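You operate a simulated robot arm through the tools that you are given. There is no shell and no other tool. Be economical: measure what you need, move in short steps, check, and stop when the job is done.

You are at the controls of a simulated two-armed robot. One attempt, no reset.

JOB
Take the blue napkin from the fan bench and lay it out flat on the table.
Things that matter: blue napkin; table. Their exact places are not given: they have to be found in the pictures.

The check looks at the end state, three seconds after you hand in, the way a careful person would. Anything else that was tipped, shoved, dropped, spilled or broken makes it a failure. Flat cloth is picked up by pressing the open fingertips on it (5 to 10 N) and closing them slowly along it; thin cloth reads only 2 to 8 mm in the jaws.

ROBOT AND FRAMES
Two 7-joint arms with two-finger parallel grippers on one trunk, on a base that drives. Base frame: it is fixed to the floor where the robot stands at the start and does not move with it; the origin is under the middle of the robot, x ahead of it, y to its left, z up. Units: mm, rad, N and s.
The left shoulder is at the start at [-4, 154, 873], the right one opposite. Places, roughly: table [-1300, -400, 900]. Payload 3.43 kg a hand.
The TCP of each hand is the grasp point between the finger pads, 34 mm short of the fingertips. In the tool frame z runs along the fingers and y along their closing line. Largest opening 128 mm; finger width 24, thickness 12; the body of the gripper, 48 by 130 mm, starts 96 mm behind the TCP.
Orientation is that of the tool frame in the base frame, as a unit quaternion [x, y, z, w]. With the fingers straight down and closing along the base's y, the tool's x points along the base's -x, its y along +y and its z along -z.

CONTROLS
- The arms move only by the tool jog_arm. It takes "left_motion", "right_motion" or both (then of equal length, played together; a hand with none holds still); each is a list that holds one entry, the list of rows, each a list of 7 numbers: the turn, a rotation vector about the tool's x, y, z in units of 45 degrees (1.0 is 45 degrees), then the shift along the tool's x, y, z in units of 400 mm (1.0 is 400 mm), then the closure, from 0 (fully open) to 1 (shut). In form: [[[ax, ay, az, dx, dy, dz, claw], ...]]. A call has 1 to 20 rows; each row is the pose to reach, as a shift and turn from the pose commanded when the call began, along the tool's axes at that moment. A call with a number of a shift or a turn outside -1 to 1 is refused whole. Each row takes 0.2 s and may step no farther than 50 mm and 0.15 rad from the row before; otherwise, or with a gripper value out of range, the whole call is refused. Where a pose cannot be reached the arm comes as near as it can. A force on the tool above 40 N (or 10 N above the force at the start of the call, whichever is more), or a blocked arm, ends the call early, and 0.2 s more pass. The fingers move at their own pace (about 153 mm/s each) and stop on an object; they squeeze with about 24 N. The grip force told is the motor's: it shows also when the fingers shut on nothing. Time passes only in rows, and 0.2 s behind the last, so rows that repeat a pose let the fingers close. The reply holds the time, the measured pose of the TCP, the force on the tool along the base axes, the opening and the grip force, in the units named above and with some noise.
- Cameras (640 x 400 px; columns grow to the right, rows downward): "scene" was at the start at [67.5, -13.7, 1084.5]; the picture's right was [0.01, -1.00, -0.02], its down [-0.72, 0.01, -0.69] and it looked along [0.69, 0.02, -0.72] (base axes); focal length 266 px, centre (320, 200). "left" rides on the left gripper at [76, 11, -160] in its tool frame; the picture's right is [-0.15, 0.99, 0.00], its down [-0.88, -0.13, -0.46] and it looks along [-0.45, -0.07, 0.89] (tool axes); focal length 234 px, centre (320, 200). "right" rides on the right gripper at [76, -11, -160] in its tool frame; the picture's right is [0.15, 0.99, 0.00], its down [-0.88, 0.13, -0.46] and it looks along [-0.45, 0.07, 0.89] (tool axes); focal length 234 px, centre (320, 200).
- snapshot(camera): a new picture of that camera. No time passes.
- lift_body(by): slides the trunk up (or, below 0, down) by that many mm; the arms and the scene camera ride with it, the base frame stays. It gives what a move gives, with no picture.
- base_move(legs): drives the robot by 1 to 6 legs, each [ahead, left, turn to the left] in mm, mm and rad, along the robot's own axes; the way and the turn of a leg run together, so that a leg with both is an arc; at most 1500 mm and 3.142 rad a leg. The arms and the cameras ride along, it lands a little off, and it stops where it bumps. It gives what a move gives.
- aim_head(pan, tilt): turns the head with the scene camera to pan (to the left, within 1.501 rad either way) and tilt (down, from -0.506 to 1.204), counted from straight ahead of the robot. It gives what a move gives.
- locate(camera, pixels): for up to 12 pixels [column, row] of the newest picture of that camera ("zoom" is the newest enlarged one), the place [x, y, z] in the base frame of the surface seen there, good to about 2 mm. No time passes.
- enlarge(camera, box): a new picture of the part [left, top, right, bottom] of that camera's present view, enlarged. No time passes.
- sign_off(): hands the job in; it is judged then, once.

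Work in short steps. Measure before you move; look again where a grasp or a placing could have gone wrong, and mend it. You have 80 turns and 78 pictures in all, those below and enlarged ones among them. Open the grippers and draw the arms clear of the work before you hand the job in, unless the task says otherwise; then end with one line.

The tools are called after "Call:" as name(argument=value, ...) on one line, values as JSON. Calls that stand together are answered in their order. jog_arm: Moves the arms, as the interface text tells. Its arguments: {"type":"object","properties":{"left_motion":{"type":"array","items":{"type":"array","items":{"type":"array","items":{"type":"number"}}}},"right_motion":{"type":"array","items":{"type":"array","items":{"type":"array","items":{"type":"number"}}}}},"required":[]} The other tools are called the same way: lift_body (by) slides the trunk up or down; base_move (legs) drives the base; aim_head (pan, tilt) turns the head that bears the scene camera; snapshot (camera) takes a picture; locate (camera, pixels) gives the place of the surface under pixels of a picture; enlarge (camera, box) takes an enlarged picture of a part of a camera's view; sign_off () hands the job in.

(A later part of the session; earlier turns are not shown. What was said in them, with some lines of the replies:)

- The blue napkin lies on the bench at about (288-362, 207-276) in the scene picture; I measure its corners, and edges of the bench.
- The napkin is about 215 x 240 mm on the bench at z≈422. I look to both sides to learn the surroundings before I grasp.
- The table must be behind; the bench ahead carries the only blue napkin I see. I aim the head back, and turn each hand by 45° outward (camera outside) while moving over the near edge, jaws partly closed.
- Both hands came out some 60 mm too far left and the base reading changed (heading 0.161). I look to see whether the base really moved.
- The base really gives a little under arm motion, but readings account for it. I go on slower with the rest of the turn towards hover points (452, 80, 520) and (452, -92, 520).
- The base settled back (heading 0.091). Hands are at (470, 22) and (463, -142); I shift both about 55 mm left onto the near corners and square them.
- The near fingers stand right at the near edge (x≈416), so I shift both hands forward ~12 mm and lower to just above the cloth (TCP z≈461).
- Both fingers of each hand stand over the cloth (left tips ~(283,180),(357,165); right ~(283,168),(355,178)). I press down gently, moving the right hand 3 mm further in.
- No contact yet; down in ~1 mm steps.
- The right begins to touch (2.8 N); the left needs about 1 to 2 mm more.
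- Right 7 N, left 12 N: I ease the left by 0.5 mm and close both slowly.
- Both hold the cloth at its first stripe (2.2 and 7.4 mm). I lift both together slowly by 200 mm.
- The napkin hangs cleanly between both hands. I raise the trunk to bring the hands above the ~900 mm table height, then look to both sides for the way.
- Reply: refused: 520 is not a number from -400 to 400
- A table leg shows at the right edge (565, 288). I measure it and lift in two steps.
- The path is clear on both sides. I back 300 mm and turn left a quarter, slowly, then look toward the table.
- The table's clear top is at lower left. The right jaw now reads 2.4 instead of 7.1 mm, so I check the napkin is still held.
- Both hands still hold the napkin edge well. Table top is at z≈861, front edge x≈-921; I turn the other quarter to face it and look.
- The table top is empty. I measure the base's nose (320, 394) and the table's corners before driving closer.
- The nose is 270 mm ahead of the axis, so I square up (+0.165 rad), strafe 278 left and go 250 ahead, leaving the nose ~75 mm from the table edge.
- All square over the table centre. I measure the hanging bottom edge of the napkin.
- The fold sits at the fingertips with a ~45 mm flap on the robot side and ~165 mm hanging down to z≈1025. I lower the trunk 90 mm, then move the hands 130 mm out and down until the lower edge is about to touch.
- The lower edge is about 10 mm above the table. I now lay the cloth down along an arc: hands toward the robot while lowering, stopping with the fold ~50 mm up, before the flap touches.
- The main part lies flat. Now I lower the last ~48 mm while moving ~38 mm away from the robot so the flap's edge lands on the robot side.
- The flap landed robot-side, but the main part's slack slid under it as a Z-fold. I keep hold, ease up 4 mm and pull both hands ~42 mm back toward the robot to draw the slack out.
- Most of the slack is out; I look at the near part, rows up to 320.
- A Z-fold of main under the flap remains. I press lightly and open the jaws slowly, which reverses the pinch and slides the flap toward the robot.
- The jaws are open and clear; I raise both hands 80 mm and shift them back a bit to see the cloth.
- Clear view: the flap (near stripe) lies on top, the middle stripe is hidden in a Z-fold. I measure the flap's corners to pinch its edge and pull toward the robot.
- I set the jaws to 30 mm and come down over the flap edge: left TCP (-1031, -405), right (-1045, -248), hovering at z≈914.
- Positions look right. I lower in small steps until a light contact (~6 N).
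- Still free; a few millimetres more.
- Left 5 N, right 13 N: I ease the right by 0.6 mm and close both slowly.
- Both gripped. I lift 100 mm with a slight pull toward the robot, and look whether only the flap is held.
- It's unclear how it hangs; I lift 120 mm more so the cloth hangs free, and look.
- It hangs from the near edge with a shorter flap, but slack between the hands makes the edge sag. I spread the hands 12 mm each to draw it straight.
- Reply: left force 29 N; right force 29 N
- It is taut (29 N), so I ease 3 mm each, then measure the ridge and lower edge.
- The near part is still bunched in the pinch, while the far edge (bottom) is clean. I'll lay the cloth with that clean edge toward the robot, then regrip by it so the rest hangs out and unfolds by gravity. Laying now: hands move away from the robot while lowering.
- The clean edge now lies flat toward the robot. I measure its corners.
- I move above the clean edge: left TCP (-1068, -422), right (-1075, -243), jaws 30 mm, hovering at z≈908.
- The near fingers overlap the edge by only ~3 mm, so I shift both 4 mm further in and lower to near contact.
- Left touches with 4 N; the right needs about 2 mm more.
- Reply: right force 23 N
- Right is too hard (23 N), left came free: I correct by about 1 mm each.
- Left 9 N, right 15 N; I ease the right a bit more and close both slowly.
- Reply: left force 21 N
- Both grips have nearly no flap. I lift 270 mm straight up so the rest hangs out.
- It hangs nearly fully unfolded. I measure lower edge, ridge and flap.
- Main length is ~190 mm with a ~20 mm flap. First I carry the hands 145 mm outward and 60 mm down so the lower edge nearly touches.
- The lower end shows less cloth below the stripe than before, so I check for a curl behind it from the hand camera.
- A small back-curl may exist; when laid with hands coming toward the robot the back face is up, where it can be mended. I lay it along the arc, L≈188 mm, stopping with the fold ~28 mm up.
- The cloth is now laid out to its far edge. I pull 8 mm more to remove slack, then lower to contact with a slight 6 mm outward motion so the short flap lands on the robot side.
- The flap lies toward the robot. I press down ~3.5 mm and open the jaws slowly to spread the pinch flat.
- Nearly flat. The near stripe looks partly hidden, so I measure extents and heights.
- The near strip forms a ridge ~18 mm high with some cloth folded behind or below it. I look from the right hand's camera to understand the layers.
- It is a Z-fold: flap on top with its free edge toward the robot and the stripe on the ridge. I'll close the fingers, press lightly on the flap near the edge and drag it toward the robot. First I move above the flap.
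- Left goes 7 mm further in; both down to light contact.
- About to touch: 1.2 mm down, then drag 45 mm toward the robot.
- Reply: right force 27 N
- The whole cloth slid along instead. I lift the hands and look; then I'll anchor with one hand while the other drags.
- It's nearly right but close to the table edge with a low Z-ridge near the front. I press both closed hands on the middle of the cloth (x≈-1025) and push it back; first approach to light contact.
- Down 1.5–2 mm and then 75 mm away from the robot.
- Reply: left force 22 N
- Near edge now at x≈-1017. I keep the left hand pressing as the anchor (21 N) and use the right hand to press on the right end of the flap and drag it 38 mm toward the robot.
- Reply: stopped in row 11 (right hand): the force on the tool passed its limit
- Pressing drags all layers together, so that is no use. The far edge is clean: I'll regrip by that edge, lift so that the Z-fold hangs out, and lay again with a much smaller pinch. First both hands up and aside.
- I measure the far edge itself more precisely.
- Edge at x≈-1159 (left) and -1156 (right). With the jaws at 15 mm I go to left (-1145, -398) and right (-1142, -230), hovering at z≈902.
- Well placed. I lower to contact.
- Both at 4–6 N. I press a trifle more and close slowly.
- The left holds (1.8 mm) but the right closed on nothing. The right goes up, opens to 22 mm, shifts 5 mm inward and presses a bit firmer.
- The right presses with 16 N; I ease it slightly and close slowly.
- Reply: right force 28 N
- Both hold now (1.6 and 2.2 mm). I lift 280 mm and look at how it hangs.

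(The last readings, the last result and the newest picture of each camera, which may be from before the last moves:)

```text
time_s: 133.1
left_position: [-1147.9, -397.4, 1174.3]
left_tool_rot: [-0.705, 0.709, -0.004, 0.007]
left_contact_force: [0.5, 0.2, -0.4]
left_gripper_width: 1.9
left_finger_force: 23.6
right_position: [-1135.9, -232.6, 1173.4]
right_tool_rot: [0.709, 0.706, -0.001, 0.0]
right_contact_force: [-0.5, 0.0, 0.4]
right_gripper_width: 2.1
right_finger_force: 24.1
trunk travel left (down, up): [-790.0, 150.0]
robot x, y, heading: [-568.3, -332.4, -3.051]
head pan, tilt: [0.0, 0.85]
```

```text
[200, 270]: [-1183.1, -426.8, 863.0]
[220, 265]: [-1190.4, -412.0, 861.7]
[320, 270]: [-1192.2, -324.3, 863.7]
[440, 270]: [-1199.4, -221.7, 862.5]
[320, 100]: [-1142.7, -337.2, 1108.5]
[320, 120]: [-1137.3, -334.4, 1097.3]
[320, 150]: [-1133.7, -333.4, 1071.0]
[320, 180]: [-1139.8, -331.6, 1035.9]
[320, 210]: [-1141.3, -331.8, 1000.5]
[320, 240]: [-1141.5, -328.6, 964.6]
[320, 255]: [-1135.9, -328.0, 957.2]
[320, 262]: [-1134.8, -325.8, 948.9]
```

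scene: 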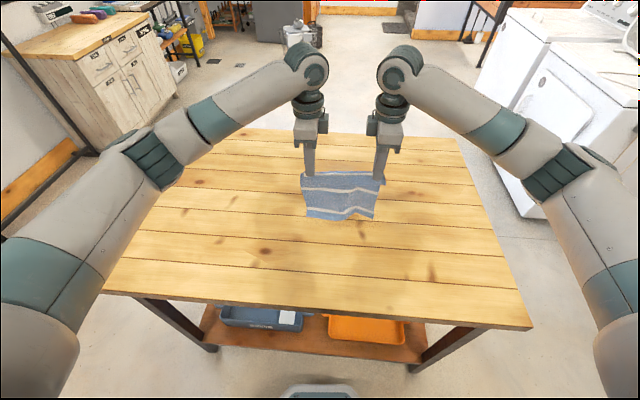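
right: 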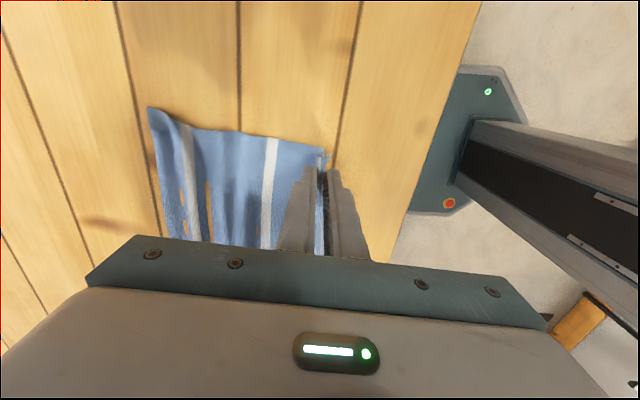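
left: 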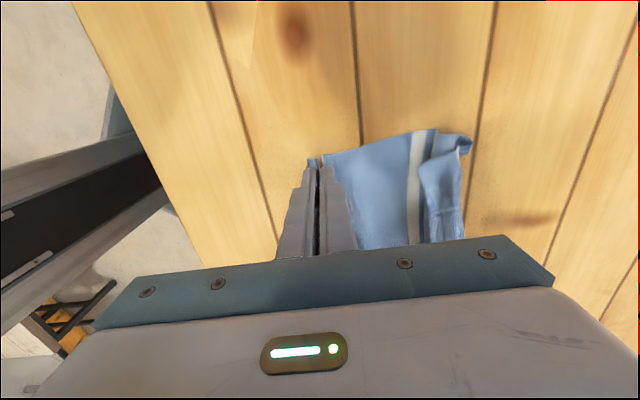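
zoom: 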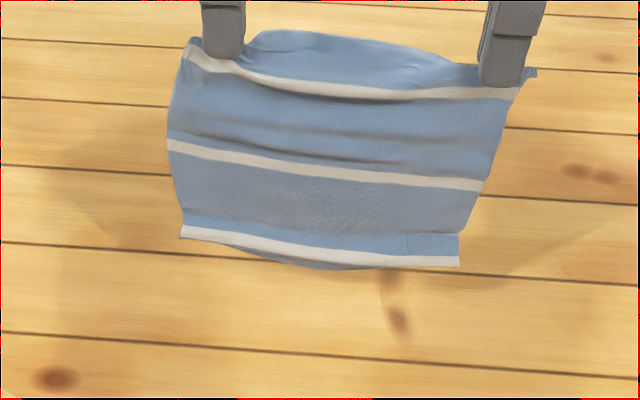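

The grips are right at the edge now, but the lower ~28 mm is folded up on the robot side at the bottom stripe. Dragging the lower end over the table toward the robot puts this flap underneath with its free edge leading, which peels it out; I spread the hands 4 mm, lower and drag.

Call:
jog_arm(left_motion=[[[0, 0, 0, 0.01, 0, 0, 1], [0, 0, 0, 0.01, 0, 0.075, 1], [0, 0, 0, 0.01, -0.025, 0.15, 1], [0, 0, 0, 0.01, -0.0625, 0.2125, 1], [0, 0, 0, 0.01, -0.1, 0.2625, 1], [0, 0, 0, 0.01, -0.1375, 0.295, 1], [0, 0, 0, 0.01, -0.175, 0.32, 1], [0, 0, 0, 0.01, -0.2125, 0.3375, 1], [0, 0, 0, 0.01, -0.2625, 0.35, 1], [0, 0, 0, 0.01, -0.3125, 0.355, 1], [0, 0, 0, 0.01, -0.3625, 0.355, 1], [0, 0, 0, 0.01, -0.4125, 0.355, 1], [0, 0, 0, 0.01, -0.4625, 0.355, 1], [0, 0, 0, 0.01, -0.5125, 0.355, 1], [0, 0, 0, 0.01, -0.5125, 0.355, 1]]], right_motion=[[[0, 0, 0, 0.01, 0, 0, 1], [0, 0, 0, 0.01, 0, 0.075, 1], [0, 0, 0, 0.01, 0.025, 0.15, 1], [0, 0, 0, 0.01, 0.0625, 0.2125, 1], [0, 0, 0, 0.01, 0.1, 0.2625, 1], [0, 0, 0, 0.01, 0.1375, 0.295, 1], [0, 0, 0, 0.01, 0.175, 0.32, 1], [0, 0, 0, 0.01, 0.2125, 0.3375, 1], [0, 0, 0, 0.01, 0.2625, 0.35, 1], [0, 0, 0, 0.01, 0.3125, 0.355, 1], [0, 0, 0, 0.01, 0.3625, 0.355, 1], [0, 0, 0, 0.01, 0.4125, 0.355, 1], [0, 0, 0, 0.01, 0.4625, 0.355, 1], [0, 0, 0, 0.01, 0.5125, 0.355, 1], [0, 0, 0, 0.01, 0.5125, 0.355, 1]]])

Call:
enlarge(camera="scene", box=[240, 180, 440, 305])

```text
time_s: 136.3
left_position: [-942.1, -404.1, 1034.2]
left_tool_rot: [-0.706, 0.708, -0.004, 0.006]
left_contact_force: [0.0, 1.0, 0.0]
left_gripper_width: 2.0
left_finger_force: 23.9
right_position: [-937.5, -232.7, 1031.9]
right_tool_rot: [0.709, 0.705, -0.001, -0.001]
right_contact_force: [-0.1, -1.5, -0.7]
right_gripper_width: 1.8
right_finger_force: 24.0
right hand out of reach, approached as far as the arm can: row 14, 15
trunk travel left (down, up): [-790.0, 150.0]
robot x, y, heading: [-569.7, -330.7, -3.055]
head pan, tilt: [0.0, 0.85]
```

```text
3.20 times, centred on (340, 242) of scene
```

zoom: 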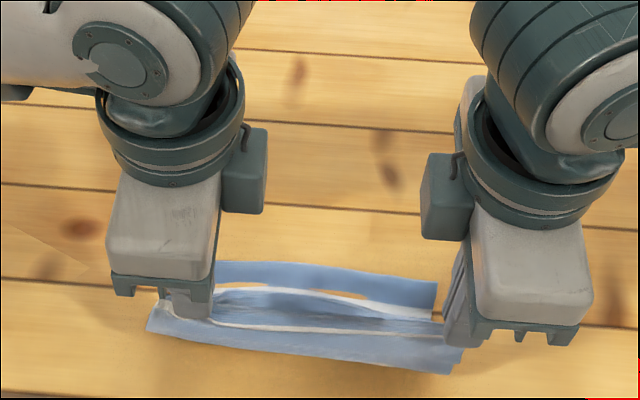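

The lower flap has peeled out flat, and the held edge flap faces the robot. I lift clear again and carry the cloth back out to x≈-1225 for the final lay.

Call:
jog_arm(left_motion=[[[0, 0, 0, 0, 0, -0.075, 1], [0, 0, 0, 0, 0, -0.15, 1], [0, 0, 0, 0, 0.025, -0.225, 1], [0, 0, 0, 0, 0.075, -0.275, 1], [0, 0, 0, 0, 0.14, -0.29, 1], [0, 0, 0, 0, 0.21, -0.29, 1], [0, 0, 0, 0, 0.28, -0.29, 1], [0, 0, 0, 0, 0.35, -0.29, 1], [0, 0, 0, 0, 0.42, -0.29, 1], [0, 0, 0, 0, 0.49, -0.29, 1], [0, 0, 0, 0, 0.56, -0.29, 1], [0, 0, 0, 0, 0.63, -0.29, 1], [0, 0, 0, 0, 0.68, -0.29, 1], [0, 0, 0, 0, 0.7075, -0.29, 1], [0, 0, 0, 0, 0.7075, -0.29, 1], [0, 0, 0, 0, 0.7075, -0.29, 1]]], right_motion=[[[0, 0, 0, 0, 0, -0.075, 1], [0, 0, 0, 0, 0, -0.15, 1], [0, 0, 0, 0, -0.025, -0.225, 1], [0, 0, 0, 0, -0.075, -0.275, 1], [0, 0, 0, 0, -0.14, -0.29, 1], [0, 0, 0, 0, -0.21, -0.29, 1], [0, 0, 0, 0, -0.28, -0.29, 1], [0, 0, 0, 0, -0.35, -0.29, 1], [0, 0, 0, 0, -0.42, -0.29, 1], [0, 0, 0, 0, -0.49, -0.29, 1], [0, 0, 0, 0, -0.56, -0.29, 1], [0, 0, 0, 0, -0.63, -0.29, 1], [0, 0, 0, 0, -0.68, -0.29, 1], [0, 0, 0, 0, -0.72, -0.29, 1], [0, 0, 0, 0, -0.72, -0.29, 1], [0, 0, 0, 0, -0.72, -0.29, 1]]])

Call:
enlarge(camera="scene", box=[250, 130, 430, 242])

Call:
locate(camera="zoom", pixels=[[220, 240], [320, 240], [320, 250], [420, 250], [320, 225], [320, 70], [320, 85], [320, 100], [320, 115], [220, 75], [440, 95], [320, 260]])

```text
time_s: 139.7
left_position: [-1223.2, -400.3, 1148.3]
left_tool_rot: [-0.705, 0.709, -0.003, 0.007]
left_contact_force: [0.0, 0.0, 0.2]
left_gripper_width: 1.8
left_finger_force: 23.5
right_position: [-1227.3, -231.4, 1146.6]
right_tool_rot: [0.709, 0.705, -0.002, -0.001]
right_contact_force: [0.3, -0.7, 0.0]
right_gripper_width: 1.9
right_finger_force: 24.0
right hand out of reach, approached as far as the arm can: row 1, 2
trunk travel left (down, up): [-790.0, 150.0]
robot x, y, heading: [-567.2, -333.9, -3.054]
head pan, tilt: [0.0, 0.85]
```

```text
3.56 times, centred on (340, 186) of scene
```

zoom: 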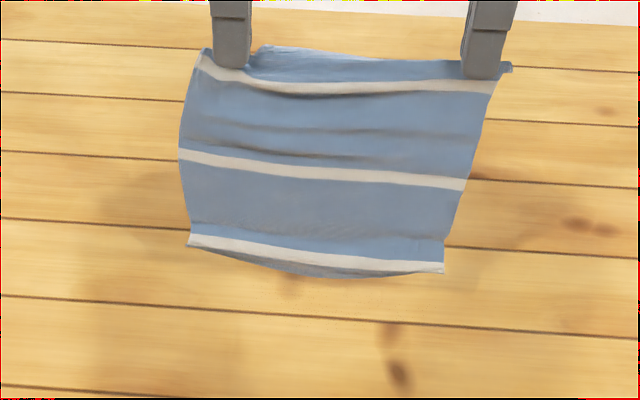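

```text
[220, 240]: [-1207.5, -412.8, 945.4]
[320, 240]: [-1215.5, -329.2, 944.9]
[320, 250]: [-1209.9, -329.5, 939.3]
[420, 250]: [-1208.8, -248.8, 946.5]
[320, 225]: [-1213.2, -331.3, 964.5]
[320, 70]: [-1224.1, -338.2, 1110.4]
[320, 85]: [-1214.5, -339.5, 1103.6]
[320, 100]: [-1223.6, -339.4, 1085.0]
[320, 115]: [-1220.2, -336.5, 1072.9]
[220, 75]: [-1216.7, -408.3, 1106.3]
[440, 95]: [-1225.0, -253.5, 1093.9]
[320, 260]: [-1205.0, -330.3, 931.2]
```

The lower margin now bends outward (away), so it will be laid out flat as before. I spread 4 mm more and do the final lay along the arc, staying taut to the end with no backward motion.

Call:
jog_arm(left_motion=[[[0, 0, 0, 0.01, 0, 0.075, 1], [0, 0, 0, 0.01, 0, 0.1375, 1], [0, 0, 0, 0.01, -0.025, 0.165, 1], [0, 0, 0, 0.01, -0.075, 0.185, 1], [0, 0, 0, 0.01, -0.125, 0.2, 1], [0, 0, 0, 0.01, -0.175, 0.22, 1], [0, 0, 0, 0.01, -0.225, 0.245, 1], [0, 0, 0, 0.01, -0.27, 0.275, 1], [0, 0, 0, 0.01, -0.31, 0.3075, 1], [0, 0, 0, 0.01, -0.3475, 0.345, 1], [0, 0, 0, 0.01, -0.3775, 0.3825, 1], [0, 0, 0, 0.01, -0.4025, 0.42, 1], [0, 0, 0, 0.01, -0.425, 0.46, 1], [0, 0, 0, 0.01, -0.4425, 0.4975, 1], [0, 0, 0, 0.01, -0.4575, 0.5325, 1], [0, 0, 0, 0.01, -0.47, 0.5625, 1], [0, 0, 0, 0.01, -0.48, 0.5875, 1], [0, 0, 0, 0.01, -0.4875, 0.6075, 1], [0, 0, 0, 0.01, -0.4925, 0.617, 1], [0, 0, 0, 0.01, -0.4925, 0.617, 1]]], right_motion=[[[0, 0, 0, 0.01, 0, 0.075, 1], [0, 0, 0, 0.01, 0, 0.1375, 1], [0, 0, 0, 0.01, 0.025, 0.165, 1], [0, 0, 0, 0.01, 0.075, 0.185, 1], [0, 0, 0, 0.01, 0.125, 0.2, 1], [0, 0, 0, 0.01, 0.175, 0.22, 1], [0, 0, 0, 0.01, 0.225, 0.245, 1], [0, 0, 0, 0.01, 0.27, 0.275, 1], [0, 0, 0, 0.01, 0.31, 0.3075, 1], [0, 0, 0, 0.01, 0.3475, 0.345, 1], [0, 0, 0, 0.01, 0.3775, 0.3825, 1], [0, 0, 0, 0.01, 0.4025, 0.42, 1], [0, 0, 0, 0.01, 0.425, 0.46, 1], [0, 0, 0, 0.01, 0.4425, 0.4975, 1], [0, 0, 0, 0.01, 0.4575, 0.5325, 1], [0, 0, 0, 0.01, 0.47, 0.5625, 1], [0, 0, 0, 0.01, 0.48, 0.5875, 1], [0, 0, 0, 0.01, 0.4875, 0.6075, 1], [0, 0, 0, 0.01, 0.4925, 0.617, 1], [0, 0, 0, 0.01, 0.4925, 0.617, 1]]])

Call:
enlarge(camera="scene", box=[250, 185, 430, 297])

```text
time_s: 143.9
left_position: [-1026.9, -404.2, 903.7]
left_tool_rot: [-0.706, 0.709, -0.003, 0.005]
left_contact_force: [-0.4, 4.3, 0.1]
left_gripper_width: 1.8
left_finger_force: 24.4
right_position: [-1030.0, -229.3, 899.3]
right_tool_rot: [0.709, 0.705, -0.002, 0.0]
right_contact_force: [0.3, -4.9, 0.8]
right_gripper_width: 1.8
right_finger_force: 23.9
trunk travel left (down, up): [-790.0, 150.0]
robot x, y, heading: [-571.0, -330.8, -3.051]
head pan, tilt: [0.0, 0.85]
```

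```text
3.56 times, centred on (340, 241) of scene
```

zoom: 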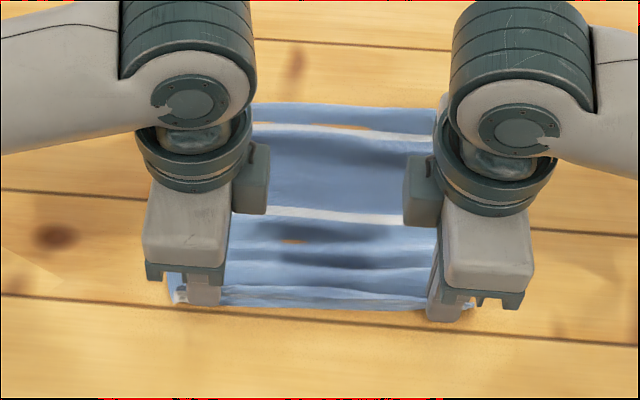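

It is laid to the far edge. I pull 15 mm more for tautness, press lightly and open slowly to ~20 mm, then lift straight up and clear.

Call:
jog_arm(left_motion=[[[0, 0, 0, 0, -0.0125, 0, 1], [0, 0, 0, 0, -0.025, 0, 1], [0, 0, 0, 0, -0.0375, 0, 1], [0, 0, 0, 0, -0.0375, 0.01, 1], [0, 0, 0, 0, -0.0375, 0.018, 1], [0, 0, 0, 0, -0.0375, 0.018, 0.97], [0, 0, 0, 0, -0.0375, 0.018, 0.94], [0, 0, 0, 0, -0.0375, 0.018, 0.91], [0, 0, 0, 0, -0.0375, 0.018, 0.88], [0, 0, 0, 0, -0.0375, 0.018, 0.85], [0, 0, 0, 0, -0.0375, 0.018, 0.85], [0, 0, 0, 0, -0.0375, 0, 0.8], [0, 0, 0, 0, -0.0375, -0.04, 0.8], [0, 0, 0, 0, -0.0375, -0.1, 0.8], [0, 0, 0, 0, -0.0375, -0.17, 0.8], [0, 0, 0, 0.1, -0.0375, -0.22, 0.8], [0, 0, 0, 0.2, -0.0375, -0.22, 0.8], [0, 0, 0, 0.25, -0.0375, -0.22, 0.8], [0, 0, 0, 0.25, -0.0375, -0.22, 0.8]]], right_motion=[[[0, 0, 0, 0, 0.0125, 0, 1], [0, 0, 0, 0, 0.025, 0, 1], [0, 0, 0, 0, 0.0375, 0, 1], [0, 0, 0, 0, 0.0375, 0.005, 1], [0, 0, 0, 0, 0.0375, 0.009, 1], [0, 0, 0, 0, 0.0375, 0.009, 0.97], [0, 0, 0, 0, 0.0375, 0.009, 0.94], [0, 0, 0, 0, 0.0375, 0.009, 0.91], [0, 0, 0, 0, 0.0375, 0.009, 0.88], [0, 0, 0, 0, 0.0375, 0.009, 0.85], [0, 0, 0, 0, 0.0375, 0.009, 0.85], [0, 0, 0, 0, 0.0375, 0, 0.8], [0, 0, 0, 0, 0.0375, -0.04, 0.8], [0, 0, 0, 0, 0.0375, -0.1, 0.8], [0, 0, 0, 0, 0.0375, -0.17, 0.8], [0, 0, 0, 0.1, 0.0375, -0.22, 0.8], [0, 0, 0, 0.2, 0.0375, -0.22, 0.8], [0, 0, 0, 0.25, 0.0375, -0.22, 0.8], [0, 0, 0, 0.25, 0.0375, -0.22, 0.8]]])

Call:
enlarge(camera="scene", box=[260, 205, 420, 305])

Call:
locate(camera="zoom", pixels=[[300, 100], [300, 130], [300, 160], [300, 190], [300, 210], [300, 230], [300, 245], [300, 260], [300, 270], [300, 280], [300, 290], [300, 300]])

```text
time_s: 147.9
left_position: [-1012.8, -508.8, 989.7]
left_tool_rot: [-0.705, 0.709, -0.003, 0.006]
left_contact_force: [0.4, -0.5, -0.4]
left_gripper_width: 25.3
left_finger_force: 0.1
right_position: [-1014.3, -125.8, 987.8]
right_tool_rot: [0.709, 0.705, -0.002, -0.001]
right_contact_force: [-0.2, -0.1, -0.8]
right_gripper_width: 25.4
right_finger_force: 0.0
trunk travel left (down, up): [-790.0, 150.0]
robot x, y, heading: [-569.3, -331.3, -3.056]
head pan, tilt: [0.0, 0.85]
```

```text
4.00 times, centred on (340, 255) of scene
```

zoom: 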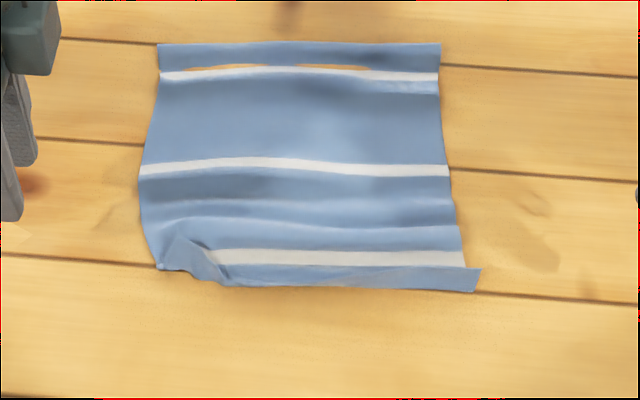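

```text
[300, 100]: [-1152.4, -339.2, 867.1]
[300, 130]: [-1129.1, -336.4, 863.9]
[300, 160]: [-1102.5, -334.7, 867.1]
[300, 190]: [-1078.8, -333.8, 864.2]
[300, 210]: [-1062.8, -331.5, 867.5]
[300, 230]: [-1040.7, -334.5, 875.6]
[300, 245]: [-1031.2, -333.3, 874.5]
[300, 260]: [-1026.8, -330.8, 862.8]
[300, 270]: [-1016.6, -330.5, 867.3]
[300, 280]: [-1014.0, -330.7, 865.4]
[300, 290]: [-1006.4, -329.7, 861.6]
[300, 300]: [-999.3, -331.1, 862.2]
```

Much better: all three stripes show and the cloth lies nearly flat; only the near-left corner is rumpled. I probe the heights there (no picture needed).

Call:
locate(camera="zoom", pixels=[[160, 262], [175, 265], [165, 240], [180, 245], [190, 240], [195, 255], [205, 265], [215, 278], [210, 245], [225, 270], [235, 284], [150, 225]])

Call:
locate(camera="zoom", pixels=[[165, 48], [300, 46], [435, 48], [160, 75], [470, 290], [460, 265], [400, 285], [240, 284], [430, 215], [445, 170], [145, 170], [380, 230]])

```text
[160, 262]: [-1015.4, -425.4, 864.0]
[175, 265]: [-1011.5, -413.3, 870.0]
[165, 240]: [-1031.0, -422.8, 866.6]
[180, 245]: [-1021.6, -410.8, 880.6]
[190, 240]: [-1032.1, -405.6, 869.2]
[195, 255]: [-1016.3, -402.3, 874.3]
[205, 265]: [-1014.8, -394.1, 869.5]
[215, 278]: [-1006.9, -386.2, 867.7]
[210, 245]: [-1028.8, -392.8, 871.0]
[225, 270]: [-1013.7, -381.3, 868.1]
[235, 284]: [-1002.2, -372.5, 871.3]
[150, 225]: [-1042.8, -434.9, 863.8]
```

```text
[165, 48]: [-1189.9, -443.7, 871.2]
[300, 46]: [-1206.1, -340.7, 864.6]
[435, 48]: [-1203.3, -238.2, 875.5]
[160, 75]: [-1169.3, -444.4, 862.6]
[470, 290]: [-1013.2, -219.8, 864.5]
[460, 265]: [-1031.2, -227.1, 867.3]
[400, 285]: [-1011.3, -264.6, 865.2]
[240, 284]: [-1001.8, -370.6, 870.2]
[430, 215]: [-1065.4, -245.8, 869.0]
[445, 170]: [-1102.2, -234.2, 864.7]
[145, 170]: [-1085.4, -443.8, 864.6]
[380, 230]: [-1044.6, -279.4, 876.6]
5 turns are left
```

Few turns remain, so one careful mend: the right hand anchors the cloth at (-1045, -260) while the closed left fingers press on the rumpled corner (-1024, -408) and draw it 18 mm outward toward the corner; then both lift, open and clear.

Call:
jog_arm(left_motion=[[[0, 0, 0, -0.1, 0.0275, 0, 1], [0, 0, 0, -0.2, 0.0275, 0, 1], [0, 0, 0, -0.2525, 0.0275, 0.05, 1], [0, 0, 0, -0.2525, 0.0275, 0.12, 1], [0, 0, 0, -0.2525, 0.0275, 0.19, 1], [0, 0, 0, -0.2525, 0.0275, 0.224, 1], [0, 0, 0, -0.2525, 0.0275, 0.235, 1], [0, 0, 0, -0.2525, 0.0275, 0.235, 1], [0, 0, 0, -0.241, 0.016, 0.235, 1], [0, 0, 0, -0.23, 0.005, 0.235, 1], [0, 0, 0, -0.218, -0.007, 0.235, 1], [0, 0, 0, -0.2075, -0.0175, 0.235, 1], [0, 0, 0, -0.2075, -0.0175, 0.19, 1], [0, 0, 0, -0.2075, -0.0175, 0.1, 1], [0, 0, 0, -0.2, -0.0175, 0, 1], [0, 0, 0, -0.1, -0.0175, -0.05, 0.5], [0, 0, 0, 0, -0.0175, -0.1, 0.5], [0, 0, 0, 0.1, -0.0175, -0.1, 0.5], [0, 0, 0, 0.1, -0.0175, -0.1, 0.5]]], right_motion=[[[0, 0, 0, -0.12, -0.04, 0, 1], [0, 0, 0, -0.24, -0.0775, 0, 1], [0, 0, 0, -0.335, -0.0775, 0.05, 1], [0, 0, 0, -0.335, -0.0775, 0.12, 1], [0, 0, 0, -0.335, -0.0775, 0.19, 1], [0, 0, 0, -0.335, -0.0775, 0.224, 1], [0, 0, 0, -0.335, -0.0775, 0.233, 1], [0, 0, 0, -0.335, -0.0775, 0.233, 1], [0, 0, 0, -0.335, -0.0775, 0.233, 1], [0, 0, 0, -0.335, -0.0775, 0.233, 1], [0, 0, 0, -0.335, -0.0775, 0.233, 1], [0, 0, 0, -0.335, -0.0775, 0.233, 1], [0, 0, 0, -0.335, -0.0775, 0.19, 1], [0, 0, 0, -0.335, -0.0775, 0.1, 1], [0, 0, 0, -0.3, -0.0775, 0, 1], [0, 0, 0, -0.2, -0.0775, -0.05, 0.5], [0, 0, 0, -0.1, -0.0775, -0.1, 0.5], [0, 0, 0, 0, -0.0775, -0.1, 0.5], [0, 0, 0, 0, -0.0775, -0.1, 0.5]]])

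Call:
enlarge(camera="scene", box=[260, 205, 420, 305])

```text
refused: row 1 steps farther than a row can; nothing moved
```

```text
4.00 times, centred on (340, 255) of scene
4 turns are left
```

zoom: 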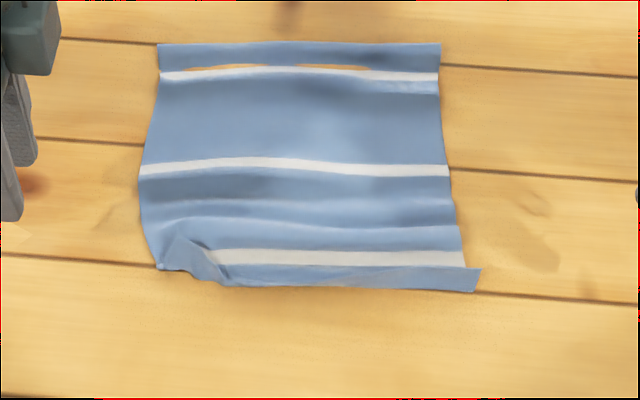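

The call was refused by a hair (row 1 of the right hand too long); I repeat it with smaller first steps.

Call:
jog_arm(left_motion=[[[0, 0, 0, -0.1, 0.0275, 0, 1], [0, 0, 0, -0.2, 0.0275, 0, 1], [0, 0, 0, -0.2525, 0.0275, 0.03, 1], [0, 0, 0, -0.2525, 0.0275, 0.1, 1], [0, 0, 0, -0.2525, 0.0275, 0.18, 1], [0, 0, 0, -0.2525, 0.0275, 0.222, 1], [0, 0, 0, -0.2525, 0.0275, 0.235, 1], [0, 0, 0, -0.2525, 0.0275, 0.235, 1], [0, 0, 0, -0.241, 0.016, 0.235, 1], [0, 0, 0, -0.23, 0.005, 0.235, 1], [0, 0, 0, -0.218, -0.007, 0.235, 1], [0, 0, 0, -0.2075, -0.0175, 0.235, 1], [0, 0, 0, -0.2075, -0.0175, 0.19, 1], [0, 0, 0, -0.2075, -0.0175, 0.1, 1], [0, 0, 0, -0.2, -0.0175, 0.01, 1], [0, 0, 0, -0.1, -0.0175, -0.04, 0.5], [0, 0, 0, 0, -0.0175, -0.08, 0.5], [0, 0, 0, 0.1, -0.0175, -0.1, 0.5], [0, 0, 0, 0.1, -0.0175, -0.1, 0.5]]], right_motion=[[[0, 0, 0, -0.11, -0.04, 0, 1], [0, 0, 0, -0.22, -0.0775, 0, 1], [0, 0, 0, -0.325, -0.0775, 0.03, 1], [0, 0, 0, -0.335, -0.0775, 0.1, 1], [0, 0, 0, -0.335, -0.0775, 0.18, 1], [0, 0, 0, -0.335, -0.0775, 0.222, 1], [0, 0, 0, -0.335, -0.0775, 0.233, 1], [0, 0, 0, -0.335, -0.0775, 0.233, 1], [0, 0, 0, -0.335, -0.0775, 0.233, 1], [0, 0, 0, -0.335, -0.0775, 0.233, 1], [0, 0, 0, -0.335, -0.0775, 0.233, 1], [0, 0, 0, -0.335, -0.0775, 0.233, 1], [0, 0, 0, -0.335, -0.0775, 0.19, 1], [0, 0, 0, -0.335, -0.0775, 0.1, 1], [0, 0, 0, -0.3, -0.0775, 0.01, 1], [0, 0, 0, -0.2, -0.0775, -0.04, 0.5], [0, 0, 0, -0.1, -0.0775, -0.08, 0.5], [0, 0, 0, 0, -0.0775, -0.1, 0.5], [0, 0, 0, 0, -0.0775, -0.1, 0.5]]])

Call:
enlarge(camera="scene", box=[260, 205, 420, 305])

```text
time_s: 151.9
left_position: [-1010.8, -545.2, 1027.9]
left_tool_rot: [-0.705, 0.709, -0.004, 0.006]
left_contact_force: [0.2, -0.7, 0.0]
left_gripper_width: 64.1
left_finger_force: 0.1
right_position: [-1047.4, -127.7, 1027.2]
right_tool_rot: [0.708, 0.706, -0.002, -0.001]
right_contact_force: [0.2, 0.4, -0.8]
right_gripper_width: 64.0
right_finger_force: 0.1
trunk travel left (down, up): [-790.0, 150.0]
robot x, y, heading: [-567.5, -330.9, -3.054]
head pan, tilt: [0.0, 0.85]
```

```text
4.00 times, centred on (340, 255) of scene
3 turns are left
```

zoom: 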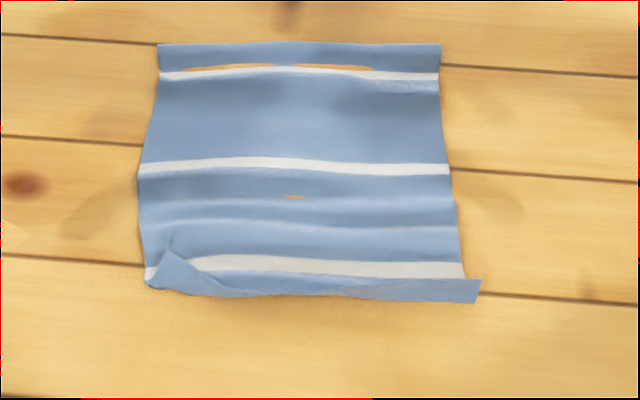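

The corner is now just a small fold-over with its tip at about (172, 250). One last gentle mend: the closed left fingers, about 3 mm above the table, sweep the raised tip toward the robot to flip it back, then lift, open and clear.

Call:
jog_arm(left_motion=[[[0, 0, 0, -0.11, 0.03, 0, 1], [0, 0, 0, -0.22, 0.06, 0, 1], [0, 0, 0, -0.3275, 0.0775, 0, 1], [0, 0, 0, -0.3275, 0.0775, 0.1, 1], [0, 0, 0, -0.3275, 0.0775, 0.2, 1], [0, 0, 0, -0.3275, 0.0775, 0.29, 1], [0, 0, 0, -0.3275, 0.0775, 0.3225, 1], [0, 0, 0, -0.3275, 0.0775, 0.3225, 1], [0, 0, 0, -0.3275, 0.06, 0.3225, 1], [0, 0, 0, -0.3275, 0.04, 0.3225, 1], [0, 0, 0, -0.3275, 0.02, 0.3225, 1], [0, 0, 0, -0.3275, 0, 0.3225, 1], [0, 0, 0, -0.3275, -0.02, 0.3225, 1], [0, 0, 0, -0.3275, -0.045, 0.3225, 1], [0, 0, 0, -0.3275, -0.0725, 0.3225, 1], [0, 0, 0, -0.3275, -0.0725, 0.22, 1], [0, 0, 0, -0.3275, -0.0725, 0.1, 1], [0, 0, 0, -0.25, -0.0725, 0.01, 1], [0, 0, 0, -0.13, -0.0725, 0, 0.5], [0, 0, 0, -0.02, -0.0725, 0, 0.5]]])

Call:
enlarge(camera="scene", box=[260, 205, 420, 305])

```text
time_s: 156.1
left_position: [-976.9, -536.2, 1031.2]
left_tool_rot: [-0.706, 0.709, -0.002, 0.006]
left_contact_force: [0.1, -1.6, -0.3]
left_gripper_width: 64.0
left_finger_force: 0.0
right_position: [-1045.7, -129.1, 1028.4]
right_tool_rot: [0.709, 0.705, -0.002, -0.002]
right_contact_force: [-0.1, 0.3, -0.2]
right_gripper_width: 64.2
right_finger_force: 0.1
trunk travel left (down, up): [-790.0, 150.0]
robot x, y, heading: [-568.6, -327.5, -3.058]
head pan, tilt: [0.0, 0.85]
```

```text
refused: no pictures are left
2 turns are left
```

The sweep ended with both hands open, empty and clear of the napkin (z≈1030, to either side). No pictures remain, so I hand the job in.

Call:
sign_off()

```text
The job is handed in.
```

The blue napkin is off the bench and laid out on the table with all three stripes showing. It still has slight waves, and the near-left corner had a small fold-over. I swept that corner once more at the end but had no pictures left to check whether it came flat.
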